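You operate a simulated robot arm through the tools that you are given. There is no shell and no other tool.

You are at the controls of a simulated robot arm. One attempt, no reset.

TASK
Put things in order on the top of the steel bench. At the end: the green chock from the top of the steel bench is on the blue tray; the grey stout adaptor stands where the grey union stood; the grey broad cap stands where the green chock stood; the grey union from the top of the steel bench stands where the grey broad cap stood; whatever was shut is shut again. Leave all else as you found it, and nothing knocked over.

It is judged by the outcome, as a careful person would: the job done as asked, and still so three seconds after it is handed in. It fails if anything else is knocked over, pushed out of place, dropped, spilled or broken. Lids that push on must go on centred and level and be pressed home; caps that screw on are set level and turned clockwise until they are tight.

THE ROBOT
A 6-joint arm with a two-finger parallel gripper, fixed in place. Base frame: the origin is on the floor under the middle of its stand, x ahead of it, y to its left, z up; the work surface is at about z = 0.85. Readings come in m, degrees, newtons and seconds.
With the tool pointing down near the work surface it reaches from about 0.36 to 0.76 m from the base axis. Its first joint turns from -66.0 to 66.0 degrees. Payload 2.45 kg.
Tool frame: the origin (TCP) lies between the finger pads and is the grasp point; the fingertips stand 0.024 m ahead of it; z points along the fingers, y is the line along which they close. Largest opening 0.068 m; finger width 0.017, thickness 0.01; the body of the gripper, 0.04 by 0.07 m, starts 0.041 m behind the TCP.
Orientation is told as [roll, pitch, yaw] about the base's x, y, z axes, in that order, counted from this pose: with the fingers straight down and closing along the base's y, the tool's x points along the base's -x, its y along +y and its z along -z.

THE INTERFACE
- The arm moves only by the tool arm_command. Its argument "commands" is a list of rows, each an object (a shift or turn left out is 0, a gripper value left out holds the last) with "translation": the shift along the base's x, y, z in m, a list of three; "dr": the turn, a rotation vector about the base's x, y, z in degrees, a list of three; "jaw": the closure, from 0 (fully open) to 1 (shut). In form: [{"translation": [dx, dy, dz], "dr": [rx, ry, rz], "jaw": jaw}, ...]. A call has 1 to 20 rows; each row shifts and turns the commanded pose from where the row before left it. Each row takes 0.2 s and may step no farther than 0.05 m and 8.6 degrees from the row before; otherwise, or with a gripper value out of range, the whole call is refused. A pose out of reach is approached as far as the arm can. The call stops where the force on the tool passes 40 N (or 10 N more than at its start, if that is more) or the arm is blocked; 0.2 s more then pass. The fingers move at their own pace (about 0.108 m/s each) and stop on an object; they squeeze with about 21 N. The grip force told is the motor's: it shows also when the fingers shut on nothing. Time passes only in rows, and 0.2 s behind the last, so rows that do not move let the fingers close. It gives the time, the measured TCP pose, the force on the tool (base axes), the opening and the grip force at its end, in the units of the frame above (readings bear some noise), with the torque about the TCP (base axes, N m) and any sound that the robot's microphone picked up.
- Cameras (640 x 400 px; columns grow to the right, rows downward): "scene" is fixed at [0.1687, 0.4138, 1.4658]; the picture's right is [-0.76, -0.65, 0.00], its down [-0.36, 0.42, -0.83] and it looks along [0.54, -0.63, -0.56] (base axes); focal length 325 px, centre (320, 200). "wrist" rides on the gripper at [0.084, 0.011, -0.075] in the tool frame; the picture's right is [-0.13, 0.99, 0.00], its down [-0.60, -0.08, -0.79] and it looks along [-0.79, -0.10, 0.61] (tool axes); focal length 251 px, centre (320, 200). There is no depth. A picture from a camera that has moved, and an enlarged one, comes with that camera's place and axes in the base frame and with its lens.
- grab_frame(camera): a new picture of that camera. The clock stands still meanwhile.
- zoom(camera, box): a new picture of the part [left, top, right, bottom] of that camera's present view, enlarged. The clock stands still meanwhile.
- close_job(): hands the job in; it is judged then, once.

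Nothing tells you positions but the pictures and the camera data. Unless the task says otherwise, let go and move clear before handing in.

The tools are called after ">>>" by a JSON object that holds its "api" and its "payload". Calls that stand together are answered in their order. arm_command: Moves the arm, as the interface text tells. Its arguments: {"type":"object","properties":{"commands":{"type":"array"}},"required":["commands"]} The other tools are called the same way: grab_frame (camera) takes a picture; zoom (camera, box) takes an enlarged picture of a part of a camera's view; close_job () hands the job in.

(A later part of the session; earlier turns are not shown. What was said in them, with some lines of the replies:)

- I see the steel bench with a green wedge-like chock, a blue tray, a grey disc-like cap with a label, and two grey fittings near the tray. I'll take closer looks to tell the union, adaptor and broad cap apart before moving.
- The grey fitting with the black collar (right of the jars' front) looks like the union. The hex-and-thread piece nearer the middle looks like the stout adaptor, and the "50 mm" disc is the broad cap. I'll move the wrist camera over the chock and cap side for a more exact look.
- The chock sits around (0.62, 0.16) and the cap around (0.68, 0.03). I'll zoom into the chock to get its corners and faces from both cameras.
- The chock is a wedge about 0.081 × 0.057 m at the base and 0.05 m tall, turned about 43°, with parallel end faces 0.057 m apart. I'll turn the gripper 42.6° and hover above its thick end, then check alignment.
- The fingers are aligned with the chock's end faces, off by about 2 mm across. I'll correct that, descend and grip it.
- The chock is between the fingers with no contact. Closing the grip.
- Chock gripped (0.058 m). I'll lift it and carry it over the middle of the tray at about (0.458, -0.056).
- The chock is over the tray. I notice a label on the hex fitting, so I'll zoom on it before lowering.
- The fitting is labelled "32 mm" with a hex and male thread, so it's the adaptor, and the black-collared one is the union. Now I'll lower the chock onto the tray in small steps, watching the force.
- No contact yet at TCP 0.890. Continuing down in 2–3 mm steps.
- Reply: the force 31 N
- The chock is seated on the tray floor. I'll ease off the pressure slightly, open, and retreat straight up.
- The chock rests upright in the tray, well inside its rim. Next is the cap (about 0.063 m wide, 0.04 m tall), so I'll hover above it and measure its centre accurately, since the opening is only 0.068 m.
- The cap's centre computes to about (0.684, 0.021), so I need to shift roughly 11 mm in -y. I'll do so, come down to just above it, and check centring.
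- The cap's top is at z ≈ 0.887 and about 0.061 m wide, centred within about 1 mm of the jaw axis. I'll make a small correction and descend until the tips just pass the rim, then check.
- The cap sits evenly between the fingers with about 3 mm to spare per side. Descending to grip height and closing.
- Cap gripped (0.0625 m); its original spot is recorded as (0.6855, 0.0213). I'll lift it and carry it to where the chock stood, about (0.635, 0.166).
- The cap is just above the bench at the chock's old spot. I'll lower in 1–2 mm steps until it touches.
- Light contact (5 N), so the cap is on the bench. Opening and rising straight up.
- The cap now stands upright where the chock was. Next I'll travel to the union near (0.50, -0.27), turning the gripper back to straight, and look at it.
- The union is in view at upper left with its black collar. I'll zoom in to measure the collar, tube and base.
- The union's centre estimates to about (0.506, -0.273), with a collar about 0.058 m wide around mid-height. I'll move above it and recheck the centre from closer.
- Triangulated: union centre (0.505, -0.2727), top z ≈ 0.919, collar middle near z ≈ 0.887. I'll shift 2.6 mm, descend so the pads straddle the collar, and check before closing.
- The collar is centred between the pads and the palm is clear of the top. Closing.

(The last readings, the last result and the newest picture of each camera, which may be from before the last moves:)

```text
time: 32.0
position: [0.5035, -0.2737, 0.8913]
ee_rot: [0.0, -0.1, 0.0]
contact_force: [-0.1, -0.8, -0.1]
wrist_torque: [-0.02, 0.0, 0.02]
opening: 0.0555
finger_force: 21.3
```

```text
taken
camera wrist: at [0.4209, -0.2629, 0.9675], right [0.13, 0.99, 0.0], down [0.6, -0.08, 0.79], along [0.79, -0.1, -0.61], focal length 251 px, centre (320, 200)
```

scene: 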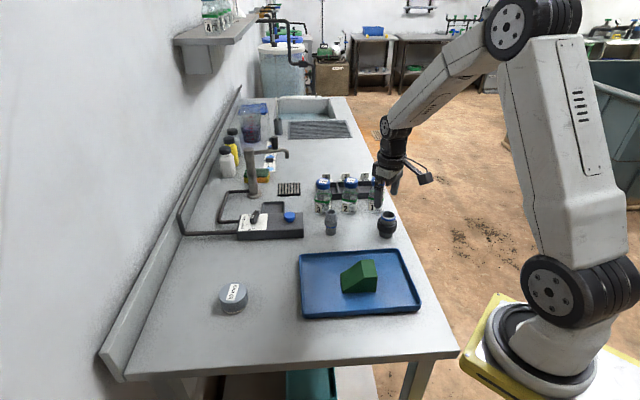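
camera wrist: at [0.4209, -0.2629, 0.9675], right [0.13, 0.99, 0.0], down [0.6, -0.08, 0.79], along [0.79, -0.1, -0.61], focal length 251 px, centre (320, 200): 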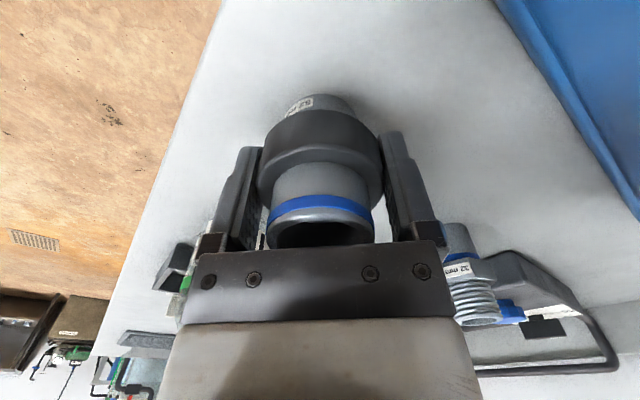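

Union gripped at the collar (0.0555 m). I'll lift it clear and carry it around to the cap's old spot at (0.6855, 0.0213).

>>> {"api": "arm_command", "payload": {"commands": [{"translation": [0, 0, 0.012]}, {"translation": [0, 0, 0.03]}, {"translation": [0, 0, 0.035]}, {"translation": [0, 0, 0.033]}, {"translation": [0.004, 0.018, 0]}, {"translation": [0.007, 0.035, 0]}, {"translation": [0.008, 0.04, 0]}, {"translation": [0.008, 0.04, 0]}, {"translation": [0.008, 0.04, 0]}, {"translation": [0.02, 0.03, 0]}, {"translation": [0.0291, 0.0243, 0]}, {"translation": [0.0291, 0.0243, 0]}, {"translation": [0.0291, 0.0203, 0]}, {"translation": [0.0223, 0.0133, 0]}, {"translation": [0.016, 0.01, 0]}, {"translation": [0, 0, 0]}]}}

>>> {"api": "grab_frame", "payload": {"camera": "wrist"}}

>>> {"api": "grab_frame", "payload": {"camera": "scene"}}

```text
time: 35.4
position: [0.6843, 0.021, 1.0038]
ee_rot: [0.0, 0.1, 0.0]
contact_force: [0.1, -0.1, -0.8]
wrist_torque: [0.0, -0.01, 0.02]
opening: 0.0555
finger_force: 21.4
```

```text
taken
camera wrist: at [0.6009, 0.0315, 1.0798], right [0.13, 0.99, 0.0], down [0.6, -0.08, 0.79], along [0.79, -0.1, -0.61], focal length 251 px, centre (320, 200)
```

wrist: 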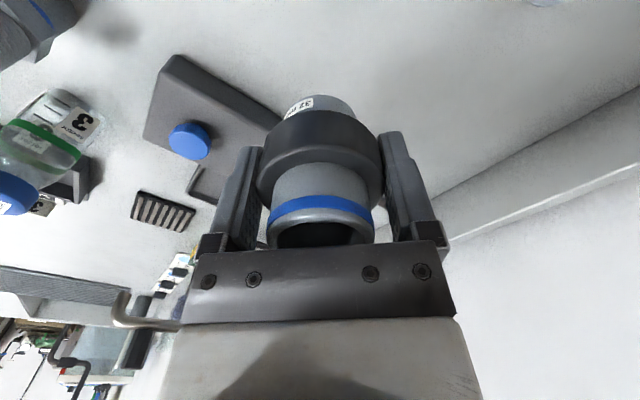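

```text
taken
```

scene: 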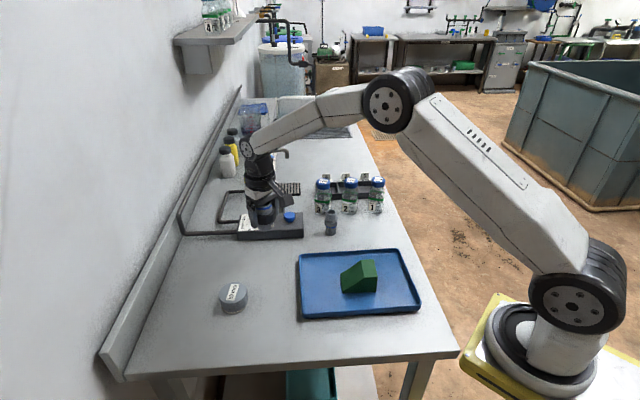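

The union is over the cap's old place, clear of the block. Lowering to just above the bench.

>>> {"api": "arm_command", "payload": {"commands": [{"translation": [0.0006, 0.0008, -0.02]}, {"translation": [0, 0, -0.03]}, {"translation": [0, 0, -0.03]}, {"translation": [0, 0, -0.018]}, {"translation": [0, 0, -0.009]}, {"translation": [0, 0, 0]}]}}

>>> {"api": "grab_frame", "payload": {"camera": "scene"}}

>>> {"api": "grab_frame", "payload": {"camera": "wrist"}}

```text
time: 36.8
position: [0.6863, 0.0214, 0.8955]
ee_rot: [0.1, -0.1, 0.0]
contact_force: [0.0, 0.2, -1.7]
wrist_torque: [-0.02, 0.01, 0.01]
opening: 0.0553
finger_force: 20.7
```

```text
taken
```

scene: 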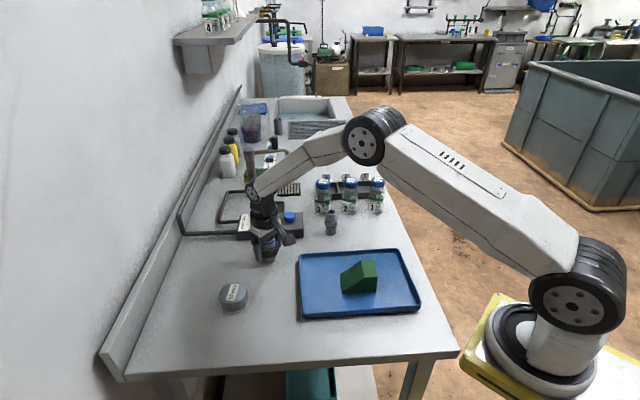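

```text
taken
camera wrist: at [0.6021, 0.0318, 0.9717], right [0.13, 0.99, 0.0], down [0.6, -0.08, 0.79], along [0.79, -0.1, -0.61], focal length 251 px, centre (320, 200)
```

wrist: 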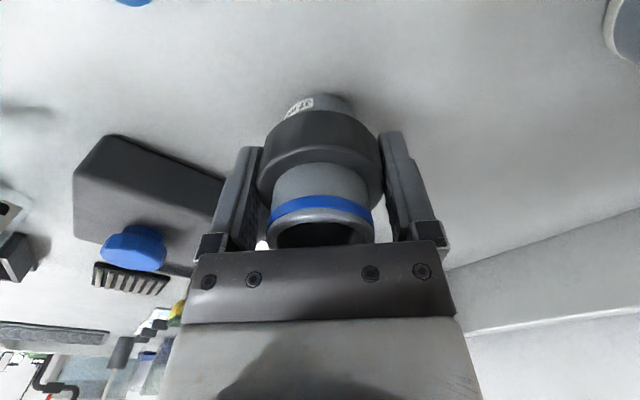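

About 4 mm to go. Lowering in small steps until it touches.

>>> {"api": "arm_command", "payload": {"commands": [{"translation": [0, 0, -0.003]}, {"translation": [0, 0, 0]}]}}

>>> {"api": "arm_command", "payload": {"commands": [{"translation": [0, 0, -0.0012]}, {"translation": [0, 0, 0]}]}}

```text
time: 37.4
position: [0.6854, 0.0218, 0.8918]
ee_rot: [0.0, 0.0, 0.0]
contact_force: [0.6, -0.9, -1.6]
wrist_torque: [0.0, 0.01, -0.02]
opening: 0.0556
finger_force: 21.3
```

```text
time: 38.0
position: [0.6848, 0.0219, 0.8907]
ee_rot: [0.0, -0.1, 0.0]
contact_force: [0.1, -0.4, 1.1]
wrist_torque: [-0.01, 0.07, 0.04]
opening: 0.0555
finger_force: 20.7
```

Contact is just beginning (force turned positive). One tiny further step, then release.

>>> {"api": "arm_command", "payload": {"commands": [{"translation": [0, 0, -0.0007]}, {"translation": [0, 0, 0]}]}}

>>> {"api": "arm_command", "payload": {"commands": [{"jaw": 0.3}, {"jaw": 0}, {"jaw": 0}, {"translation": [0, 0, 0.005]}, {"translation": [0, 0, 0.015]}, {"translation": [0, 0, 0.03]}, {"translation": [0, 0, 0.04]}, {"translation": [0, 0, 0.03]}, {"translation": [0, 0, 0]}]}}

>>> {"api": "grab_frame", "payload": {"camera": "wrist"}}

>>> {"api": "grab_frame", "payload": {"camera": "scene"}}

```text
time: 38.6
position: [0.686, 0.022, 0.8909]
ee_rot: [0.0, 0.0, -0.1]
contact_force: [-2.6, -1.8, 7.3]
wrist_torque: [-0.08, 0.18, 0.0]
opening: 0.0555
finger_force: 20.9
```

```text
time: 40.6
position: [0.6853, 0.0211, 1.012]
ee_rot: [0.0, 0.0, 0.1]
contact_force: [0.0, 0.1, -0.6]
wrist_torque: [0.0, 0.02, 0.0]
opening: 0.0679
finger_force: 0.0
```

```text
taken
camera wrist: at [0.6011, 0.0312, 1.0879], right [0.13, 0.99, 0.0], down [0.6, -0.08, 0.79], along [0.79, -0.1, -0.61], focal length 251 px, centre (320, 200)
```

wrist: 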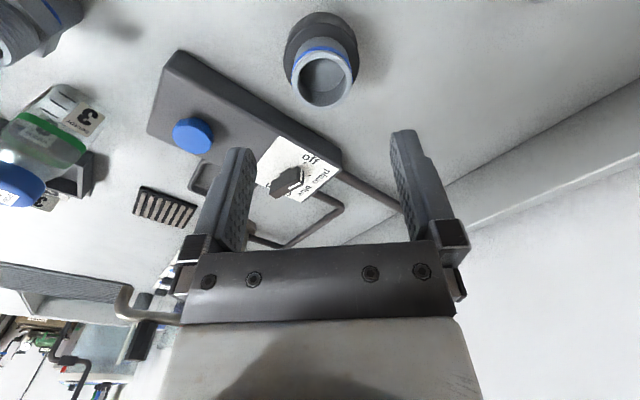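

```text
taken
```

scene: 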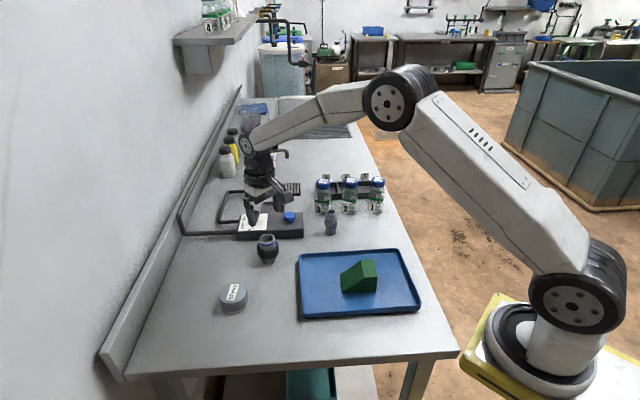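

The union stands upright at the cap's old spot. Now the adaptor near (0.63, -0.17): I'll hover near it and check the hex orientation.

>>> {"api": "arm_command", "payload": {"commands": [{"translation": [-0.01, -0.018, 0]}, {"translation": [-0.016, -0.036, 0]}, {"translation": [-0.017, -0.04, 0]}, {"translation": [-0.016, -0.04, 0]}, {"translation": [-0.01, -0.033, 0]}, {"translation": [-0.006, -0.018, 0]}, {"translation": [0, 0, 0]}, {"translation": [0, 0, 0]}]}}

>>> {"api": "grab_frame", "payload": {"camera": "wrist"}}

>>> {"api": "zoom", "payload": {"camera": "wrist", "box": [220, 0, 420, 125]}}

>>> {"api": "zoom", "payload": {"camera": "scene", "box": [290, 190, 370, 245]}}

```text
time: 42.4
position: [0.6083, -0.1631, 1.0098]
ee_rot: [-0.1, 0.0, 0.1]
contact_force: [0.0, -0.4, 0.2]
wrist_torque: [0.01, 0.03, -0.03]
opening: 0.0677
finger_force: 0.0
```

```text
taken
camera wrist: at [0.5254, -0.1518, 1.0859], right [0.13, 0.99, 0.0], down [0.6, -0.08, 0.79], along [0.79, -0.1, -0.61], focal length 251 px, centre (320, 200)
```

wrist: 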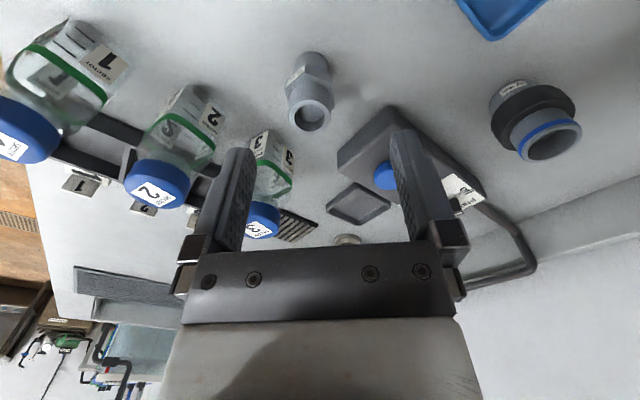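

```text
3.20 times, centred on (320, 62) of wrist
camera zoom: at [0.5254, -0.1518, 1.0859], right [0.13, 0.99, 0.0], down [0.6, -0.08, 0.79], along [0.79, -0.1, -0.61], focal length 805 px, centre (320, 640)
```

zoom: 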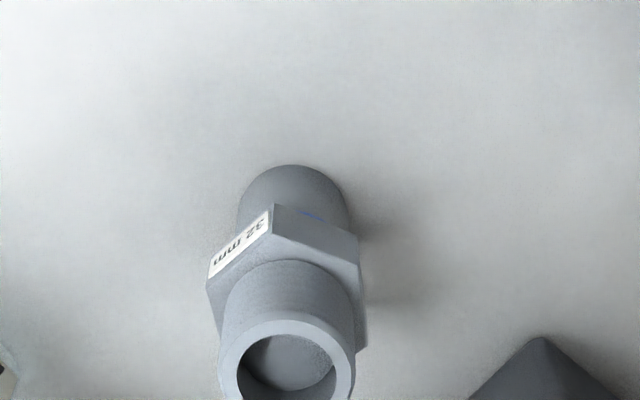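

```text
7.27 times, centred on (330, 218) of scene
camera zoom: at [0.1687, 0.4138, 1.4658], right [-0.76, -0.65, 0.0], down [-0.36, 0.42, -0.83], along [0.54, -0.63, -0.56], focal length 2363 px, centre (247, 73)
```

zoom: 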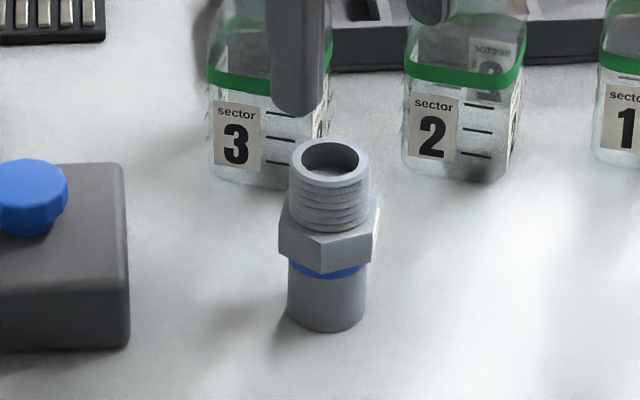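

The adaptor's centre is about (0.631, -0.1735) and two of its hex flats face ±y, so a straight gripper fits. I'll move above it and recheck.

>>> {"api": "arm_command", "payload": {"commands": [{"translation": [0.01, -0.005, 0]}, {"translation": [0.0116, -0.0057, -0.015]}, {"translation": [0, 0, -0.02]}, {"translation": [0, 0, -0.007]}, {"translation": [0, 0, 0]}, {"translation": [0, 0, 0]}]}}

>>> {"api": "grab_frame", "payload": {"camera": "wrist"}}

>>> {"api": "zoom", "payload": {"camera": "wrist", "box": [200, 20, 440, 170]}}

```text
time: 43.8
position: [0.6308, -0.1731, 0.9682]
ee_rot: [0.0, 0.0, 0.0]
contact_force: [0.3, 0.5, 0.3]
wrist_torque: [0.01, 0.01, -0.01]
opening: 0.0679
finger_force: 0.0
```

```text
taken
camera wrist: at [0.5469, -0.1629, 1.0444], right [0.13, 0.99, 0.0], down [0.6, -0.08, 0.79], along [0.79, -0.1, -0.61], focal length 251 px, centre (320, 200)
```

wrist: 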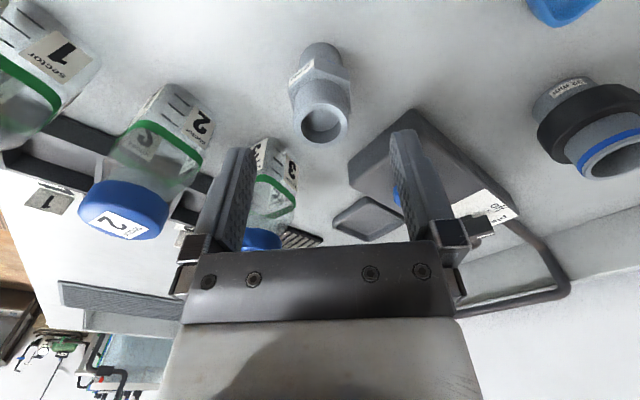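

```text
2.67 times, centred on (320, 95) of wrist
camera zoom: at [0.5469, -0.1629, 1.0444], right [0.13, 0.99, 0.0], down [0.6, -0.08, 0.79], along [0.79, -0.1, -0.61], focal length 670 px, centre (320, 480)
```

zoom: 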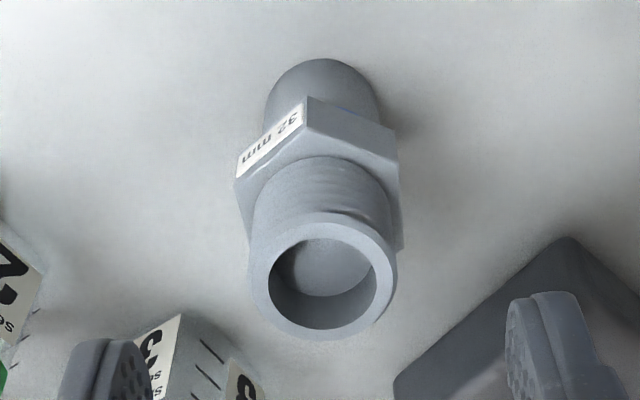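

Centre confirmed within 1 mm at (0.631, -0.1735), top z ≈ 0.925. Descending so the pads straddle the hex, leaving clearance above the thread.

>>> {"api": "arm_command", "payload": {"commands": [{"translation": [0.0003, 0.0004, -0.02]}, {"translation": [0, 0, -0.02]}, {"translation": [0, 0, -0.02]}, {"translation": [0, 0, -0.012]}, {"translation": [0, 0, -0.004]}, {"translation": [0, 0, 0]}]}}

>>> {"api": "grab_frame", "payload": {"camera": "wrist"}}

>>> {"api": "zoom", "payload": {"camera": "scene", "box": [280, 150, 400, 250]}}

```text
time: 45.2
position: [0.6308, -0.1732, 0.8925]
ee_rot: [0.0, 0.0, -0.1]
contact_force: [-0.2, -0.7, 0.4]
wrist_torque: [-0.02, 0.04, 0.01]
opening: 0.0681
finger_force: 0.1
```

```text
taken
camera wrist: at [0.5475, -0.1626, 0.9686], right [0.13, 0.99, 0.0], down [0.6, -0.08, 0.79], along [0.79, -0.1, -0.61], focal length 251 px, centre (320, 200)
```

wrist: 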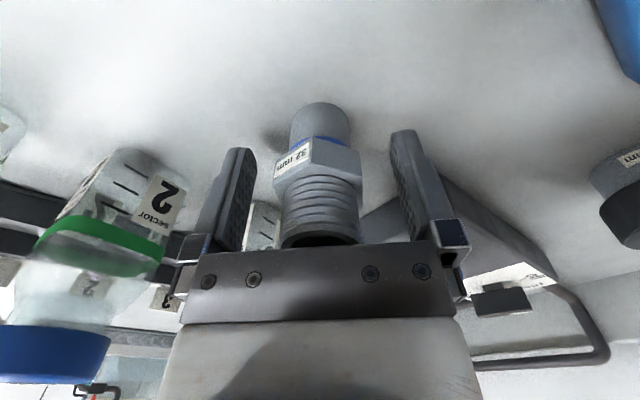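

```text
4.00 times, centred on (340, 200) of scene
camera zoom: at [0.1687, 0.4138, 1.4658], right [-0.76, -0.65, 0.0], down [-0.36, 0.42, -0.83], along [0.54, -0.63, -0.56], focal length 1300 px, centre (240, 200)
```

zoom: 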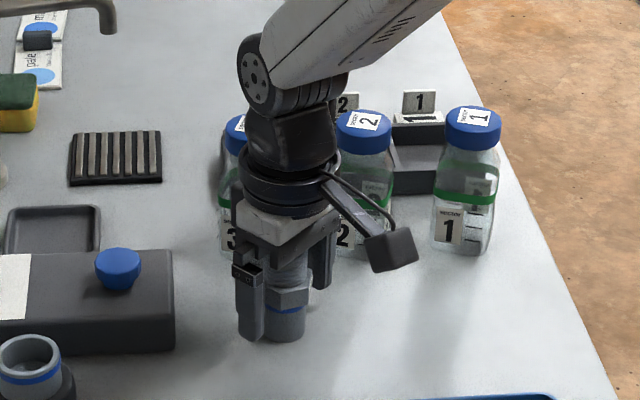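

The hex is between the pads, nothing touching. Closing in two stages.

>>> {"api": "arm_command", "payload": {"commands": [{"jaw": 0.4}, {"jaw": 0.4}, {"jaw": 0.5}, {"jaw": 1}, {"jaw": 1}, {"jaw": 1}]}}

>>> {"api": "grab_frame", "payload": {"camera": "wrist"}}

```text
time: 46.6
position: [0.6317, -0.1738, 0.8932]
ee_rot: [0.0, 0.0, 0.0]
contact_force: [0.3, -0.3, 0.8]
wrist_torque: [-0.04, -0.01, 0.01]
opening: 0.0368
finger_force: 20.6
```

```text
taken
camera wrist: at [0.5475, -0.1625, 0.9688], right [0.13, 0.99, 0.0], down [0.6, -0.08, 0.79], along [0.79, -0.1, -0.61], focal length 251 px, centre (320, 200)
```

wrist: 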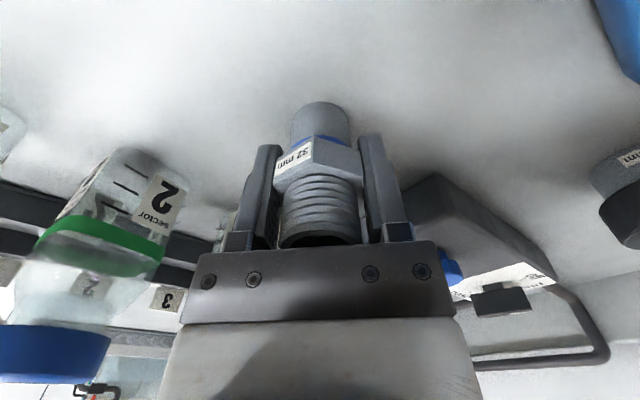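

Adaptor gripped on its flats (0.037 m). Lifting it clear, then moving back in x and across to the union's old spot (0.505, -0.2727).

>>> {"api": "arm_command", "payload": {"commands": [{"translation": [0, 0, 0.012]}, {"translation": [0, 0, 0.03]}, {"translation": [0, 0, 0.035]}, {"translation": [0, 0, 0.033]}, {"translation": [-0.015, 0, 0]}, {"translation": [-0.03, 0, 0]}, {"translation": [-0.035, 0, 0]}, {"translation": [-0.026, -0.015, 0]}, {"translation": [-0.015, -0.03, 0]}, {"translation": [-0.0051, -0.03, 0]}, {"translation": [0, -0.0172, 0]}, {"translation": [0, -0.007, 0]}, {"translation": [0, 0, 0]}, {"translation": [0, 0, 0]}]}}

>>> {"api": "grab_frame", "payload": {"camera": "wrist"}}

>>> {"api": "grab_frame", "payload": {"camera": "scene"}}

```text
time: 49.6
position: [0.5054, -0.2714, 1.0018]
ee_rot: [0.0, 0.0, 0.0]
contact_force: [-0.4, 0.2, -0.1]
wrist_torque: [0.0, 0.03, -0.02]
opening: 0.0369
finger_force: 20.9
```

```text
taken
camera wrist: at [0.4222, -0.2611, 1.0777], right [0.13, 0.99, 0.0], down [0.6, -0.08, 0.79], along [0.79, -0.1, -0.61], focal length 251 px, centre (320, 200)
```

wrist: 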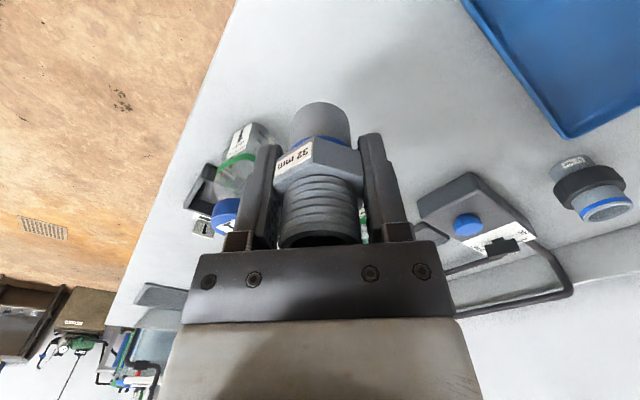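

```text
taken
```

scene: 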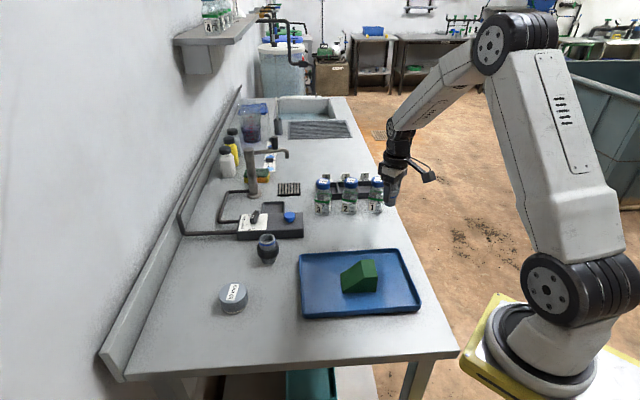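

The adaptor is over the union's old place. Lowering to just above the bench.

>>> {"api": "arm_command", "payload": {"commands": [{"translation": [-0.0008, -0.0006, -0.02]}, {"translation": [0, 0, -0.03]}, {"translation": [0, 0, -0.03]}, {"translation": [0, 0, -0.016]}, {"translation": [0, 0, -0.008]}, {"translation": [0, 0, 0]}, {"translation": [0, 0, 0]}]}}

>>> {"api": "grab_frame", "payload": {"camera": "wrist"}}

```text
time: 51.2
position: [0.5056, -0.2741, 0.8976]
ee_rot: [0.0, 0.0, 0.0]
contact_force: [-0.9, 0.4, -0.5]
wrist_torque: [-0.01, 0.01, 0.02]
opening: 0.0367
finger_force: 21.0
```

```text
taken
camera wrist: at [0.4211, -0.263, 0.9744], right [0.13, 0.99, 0.0], down [0.6, -0.08, 0.79], along [0.79, -0.1, -0.61], focal length 251 px, centre (320, 200)
```

wrist: 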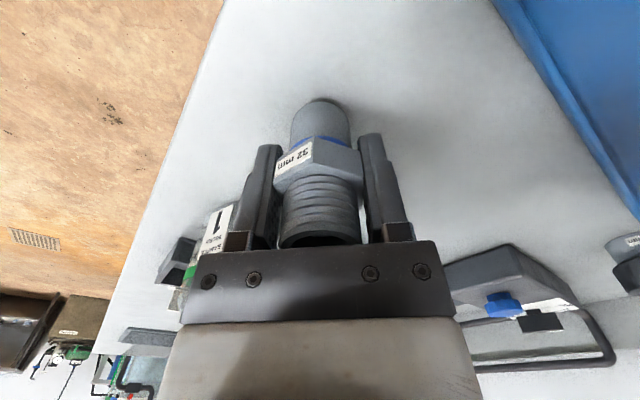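

About 5 mm remain. Lowering in small steps while watching the force.

>>> {"api": "arm_command", "payload": {"commands": [{"translation": [0, 0.001, -0.002]}, {"translation": [0, 0, -0.002]}, {"translation": [0, 0, 0]}]}}

>>> {"api": "arm_command", "payload": {"commands": [{"translation": [0, 0, -0.0012]}, {"translation": [0, 0, 0]}]}}

>>> {"api": "arm_command", "payload": {"commands": [{"translation": [0, 0, -0.0008]}, {"translation": [0, 0, 0]}]}}

```text
time: 52.0
position: [0.5032, -0.2713, 0.8949]
ee_rot: [0.0, 0.0, 0.0]
contact_force: [0.1, 0.2, -1.1]
wrist_torque: [0.02, -0.01, 0.01]
opening: 0.0368
finger_force: 20.4
```

```text
time: 52.6
position: [0.5047, -0.2726, 0.8941]
ee_rot: [-0.1, 0.0, 0.0]
contact_force: [-0.1, 0.0, -0.3]
wrist_torque: [0.03, -0.01, 0.01]
opening: 0.0369
finger_force: 21.0
```

```text
time: 53.2
position: [0.5049, -0.2723, 0.8921]
ee_rot: [0.0, 0.1, 0.0]
contact_force: [0.3, 0.2, -0.7]
wrist_torque: [0.01, -0.02, 0.03]
opening: 0.0368
finger_force: 21.4
```

Nearly there but no contact yet; continuing in sub-millimetre steps.

>>> {"api": "arm_command", "payload": {"commands": [{"translation": [0, 0, -0.0006]}, {"translation": [0, 0, 0]}]}}

>>> {"api": "zoom", "payload": {"camera": "wrist", "box": [260, 70, 380, 170]}}

```text
time: 53.8
position: [0.5044, -0.2728, 0.8919]
ee_rot: [0.1, 0.0, -0.1]
contact_force: [0.2, -0.2, 0.6]
wrist_torque: [-0.02, -0.03, -0.01]
opening: 0.0371
finger_force: 20.9
```

```text
4.00 times, centred on (320, 120) of wrist
camera zoom: at [0.4211, -0.2619, 0.9687], right [0.13, 0.99, 0.0], down [0.6, -0.08, 0.79], along [0.79, -0.1, -0.61], focal length 1006 px, centre (320, 520)
```

zoom: 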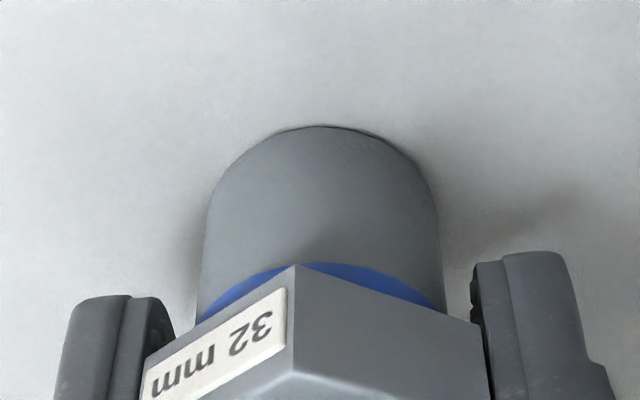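

Height now equals the grip height and contact is starting. One more tiny step to seat it.

>>> {"api": "arm_command", "payload": {"commands": [{"translation": [0, 0, -0.0006]}, {"translation": [0, 0, 0]}]}}

```text
time: 54.4
position: [0.5054, -0.2715, 0.8917]
ee_rot: [0.0, 0.0, 0.0]
contact_force: [-3.8, 2.3, 12.2]
wrist_torque: [0.1, 0.18, 0.0]
opening: 0.0367
finger_force: 20.9
```

Firmly seated (12 N). I'll ease off half a millimetre, open, and rise straight up.

>>> {"api": "arm_command", "payload": {"commands": [{"translation": [0, 0, 0.0006]}, {"translation": [0, 0, 0]}, {"jaw": 0.3}, {"jaw": 0}, {"jaw": 0}, {"jaw": 0}, {"translation": [0, 0, 0.006]}, {"translation": [0, 0, 0.015]}, {"translation": [0, 0, 0.03]}, {"translation": [0, 0, 0.04]}, {"translation": [0, 0, 0.03]}, {"translation": [0, 0, 0]}]}}

>>> {"api": "grab_frame", "payload": {"camera": "wrist"}}

>>> {"api": "grab_frame", "payload": {"camera": "scene"}}

```text
time: 57.0
position: [0.506, -0.2717, 1.0148]
ee_rot: [0.0, 0.1, 0.0]
contact_force: [0.1, -0.7, 0.1]
wrist_torque: [0.01, 0.0, 0.01]
opening: 0.0677
finger_force: 0.0
```

```text
taken
camera wrist: at [0.4222, -0.2612, 1.0906], right [0.13, 0.99, 0.0], down [0.6, -0.08, 0.79], along [0.79, -0.1, -0.61], focal length 251 px, centre (320, 200)
```

wrist: 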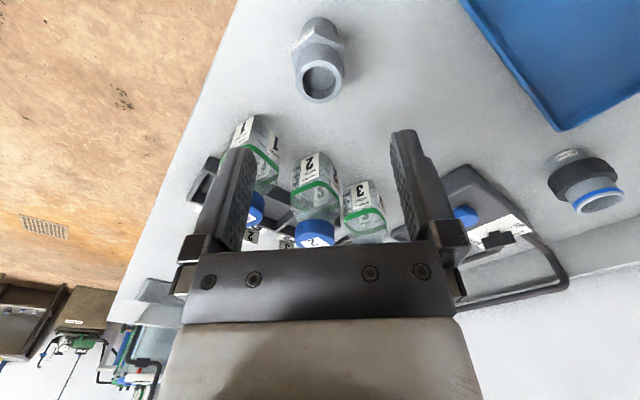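

```text
taken
```

scene: 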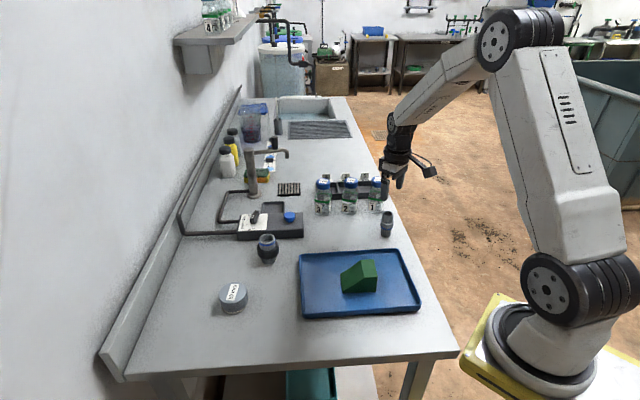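

All four items stand in their new places. I'll retreat to the starting pose and make a last check of the whole scene.

>>> {"api": "arm_command", "payload": {"commands": [{"translation": [0, 0.01, 0.03]}, {"translation": [-0.01, 0.03, 0.03]}, {"translation": [-0.01, 0.035, 0.03]}, {"translation": [-0.01, 0.035, 0.03]}, {"translation": [-0.01, 0.035, 0.02]}, {"translation": [-0.01, 0.035, 0.01]}, {"translation": [-0.01, 0.035, 0]}, {"translation": [-0.01, 0.035, 0]}, {"translation": [0, 0, 0]}, {"translation": [0, 0, 0]}]}}

>>> {"api": "grab_frame", "payload": {"camera": "scene"}}

>>> {"api": "zoom", "payload": {"camera": "scene", "box": [200, 160, 420, 330]}}

>>> {"api": "grab_frame", "payload": {"camera": "wrist"}}

```text
time: 59.2
position: [0.4335, -0.0219, 1.1642]
ee_rot: [0.0, 0.0, 0.0]
contact_force: [-0.1, 0.2, -0.7]
wrist_torque: [0.03, 0.04, 0.0]
opening: 0.0679
finger_force: 0.1
```

```text
taken
```

scene: 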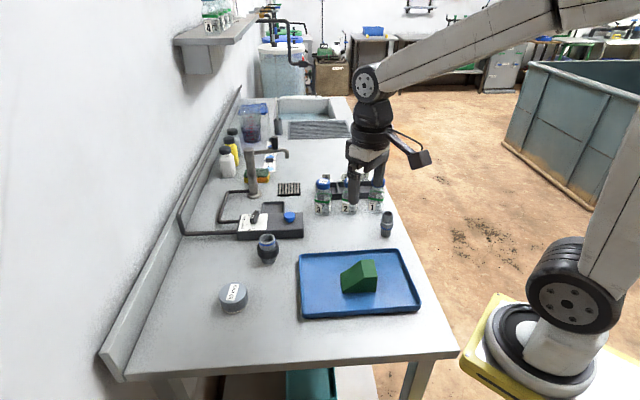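

```text
2.35 times, centred on (310, 245) of scene
camera zoom: at [0.1687, 0.4139, 1.4658], right [-0.76, -0.65, 0.0], down [-0.36, 0.42, -0.83], along [0.54, -0.63, -0.56], focal length 764 px, centre (344, 94)
```

zoom: 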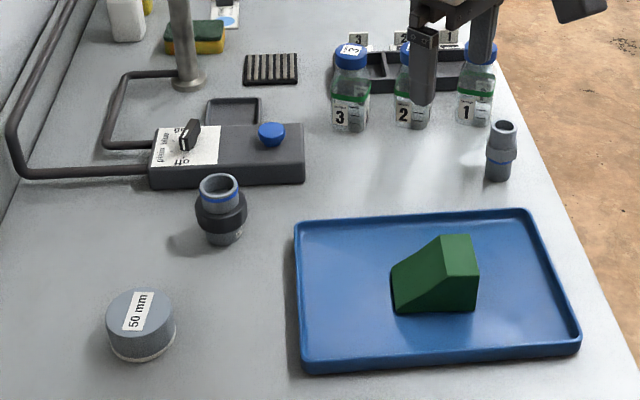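

```text
taken
camera wrist: at [0.3505, -0.0125, 1.2408], right [0.13, 0.99, 0.0], down [0.6, -0.08, 0.79], along [0.79, -0.1, -0.61], focal length 251 px, centre (320, 200)
```

wrist: 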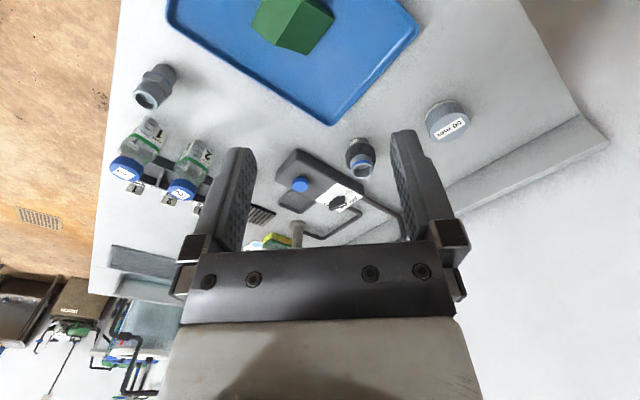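

Everything is as asked: the chock is in the tray, the cap is on the chock's spot, the union is on the cap's spot, and the adaptor is on the union's spot. The jars, block and tray are unmoved and nothing had to be opened, so I'm handing the job in.

>>> {"api": "close_job", "payload": {}}

```text
The job is handed in.
```

The job is handed in, and the last pictures show everything where you asked for it:

- **Green chock:** it rests upright on the blue tray, well inside the rim.
- **Grey broad cap:** it stands where the chock stood. The chock's footprint was wedge-shaped, so I put the cap about 3 mm from its centre.
- **Grey union:** it stands where the cap stood.
- **Grey stout adaptor:** it stands where the union stood.

I took the black-collared fitting to be the union and the hex-and-thread piece marked "32 mm" to be the adaptor. That is from their shape, as nothing on them says which is which.

I saw nothing else moved or knocked over. I opened nothing, so there was nothing to shut again. The gripper is open and the arm is back near its starting pose, clear of the bench.
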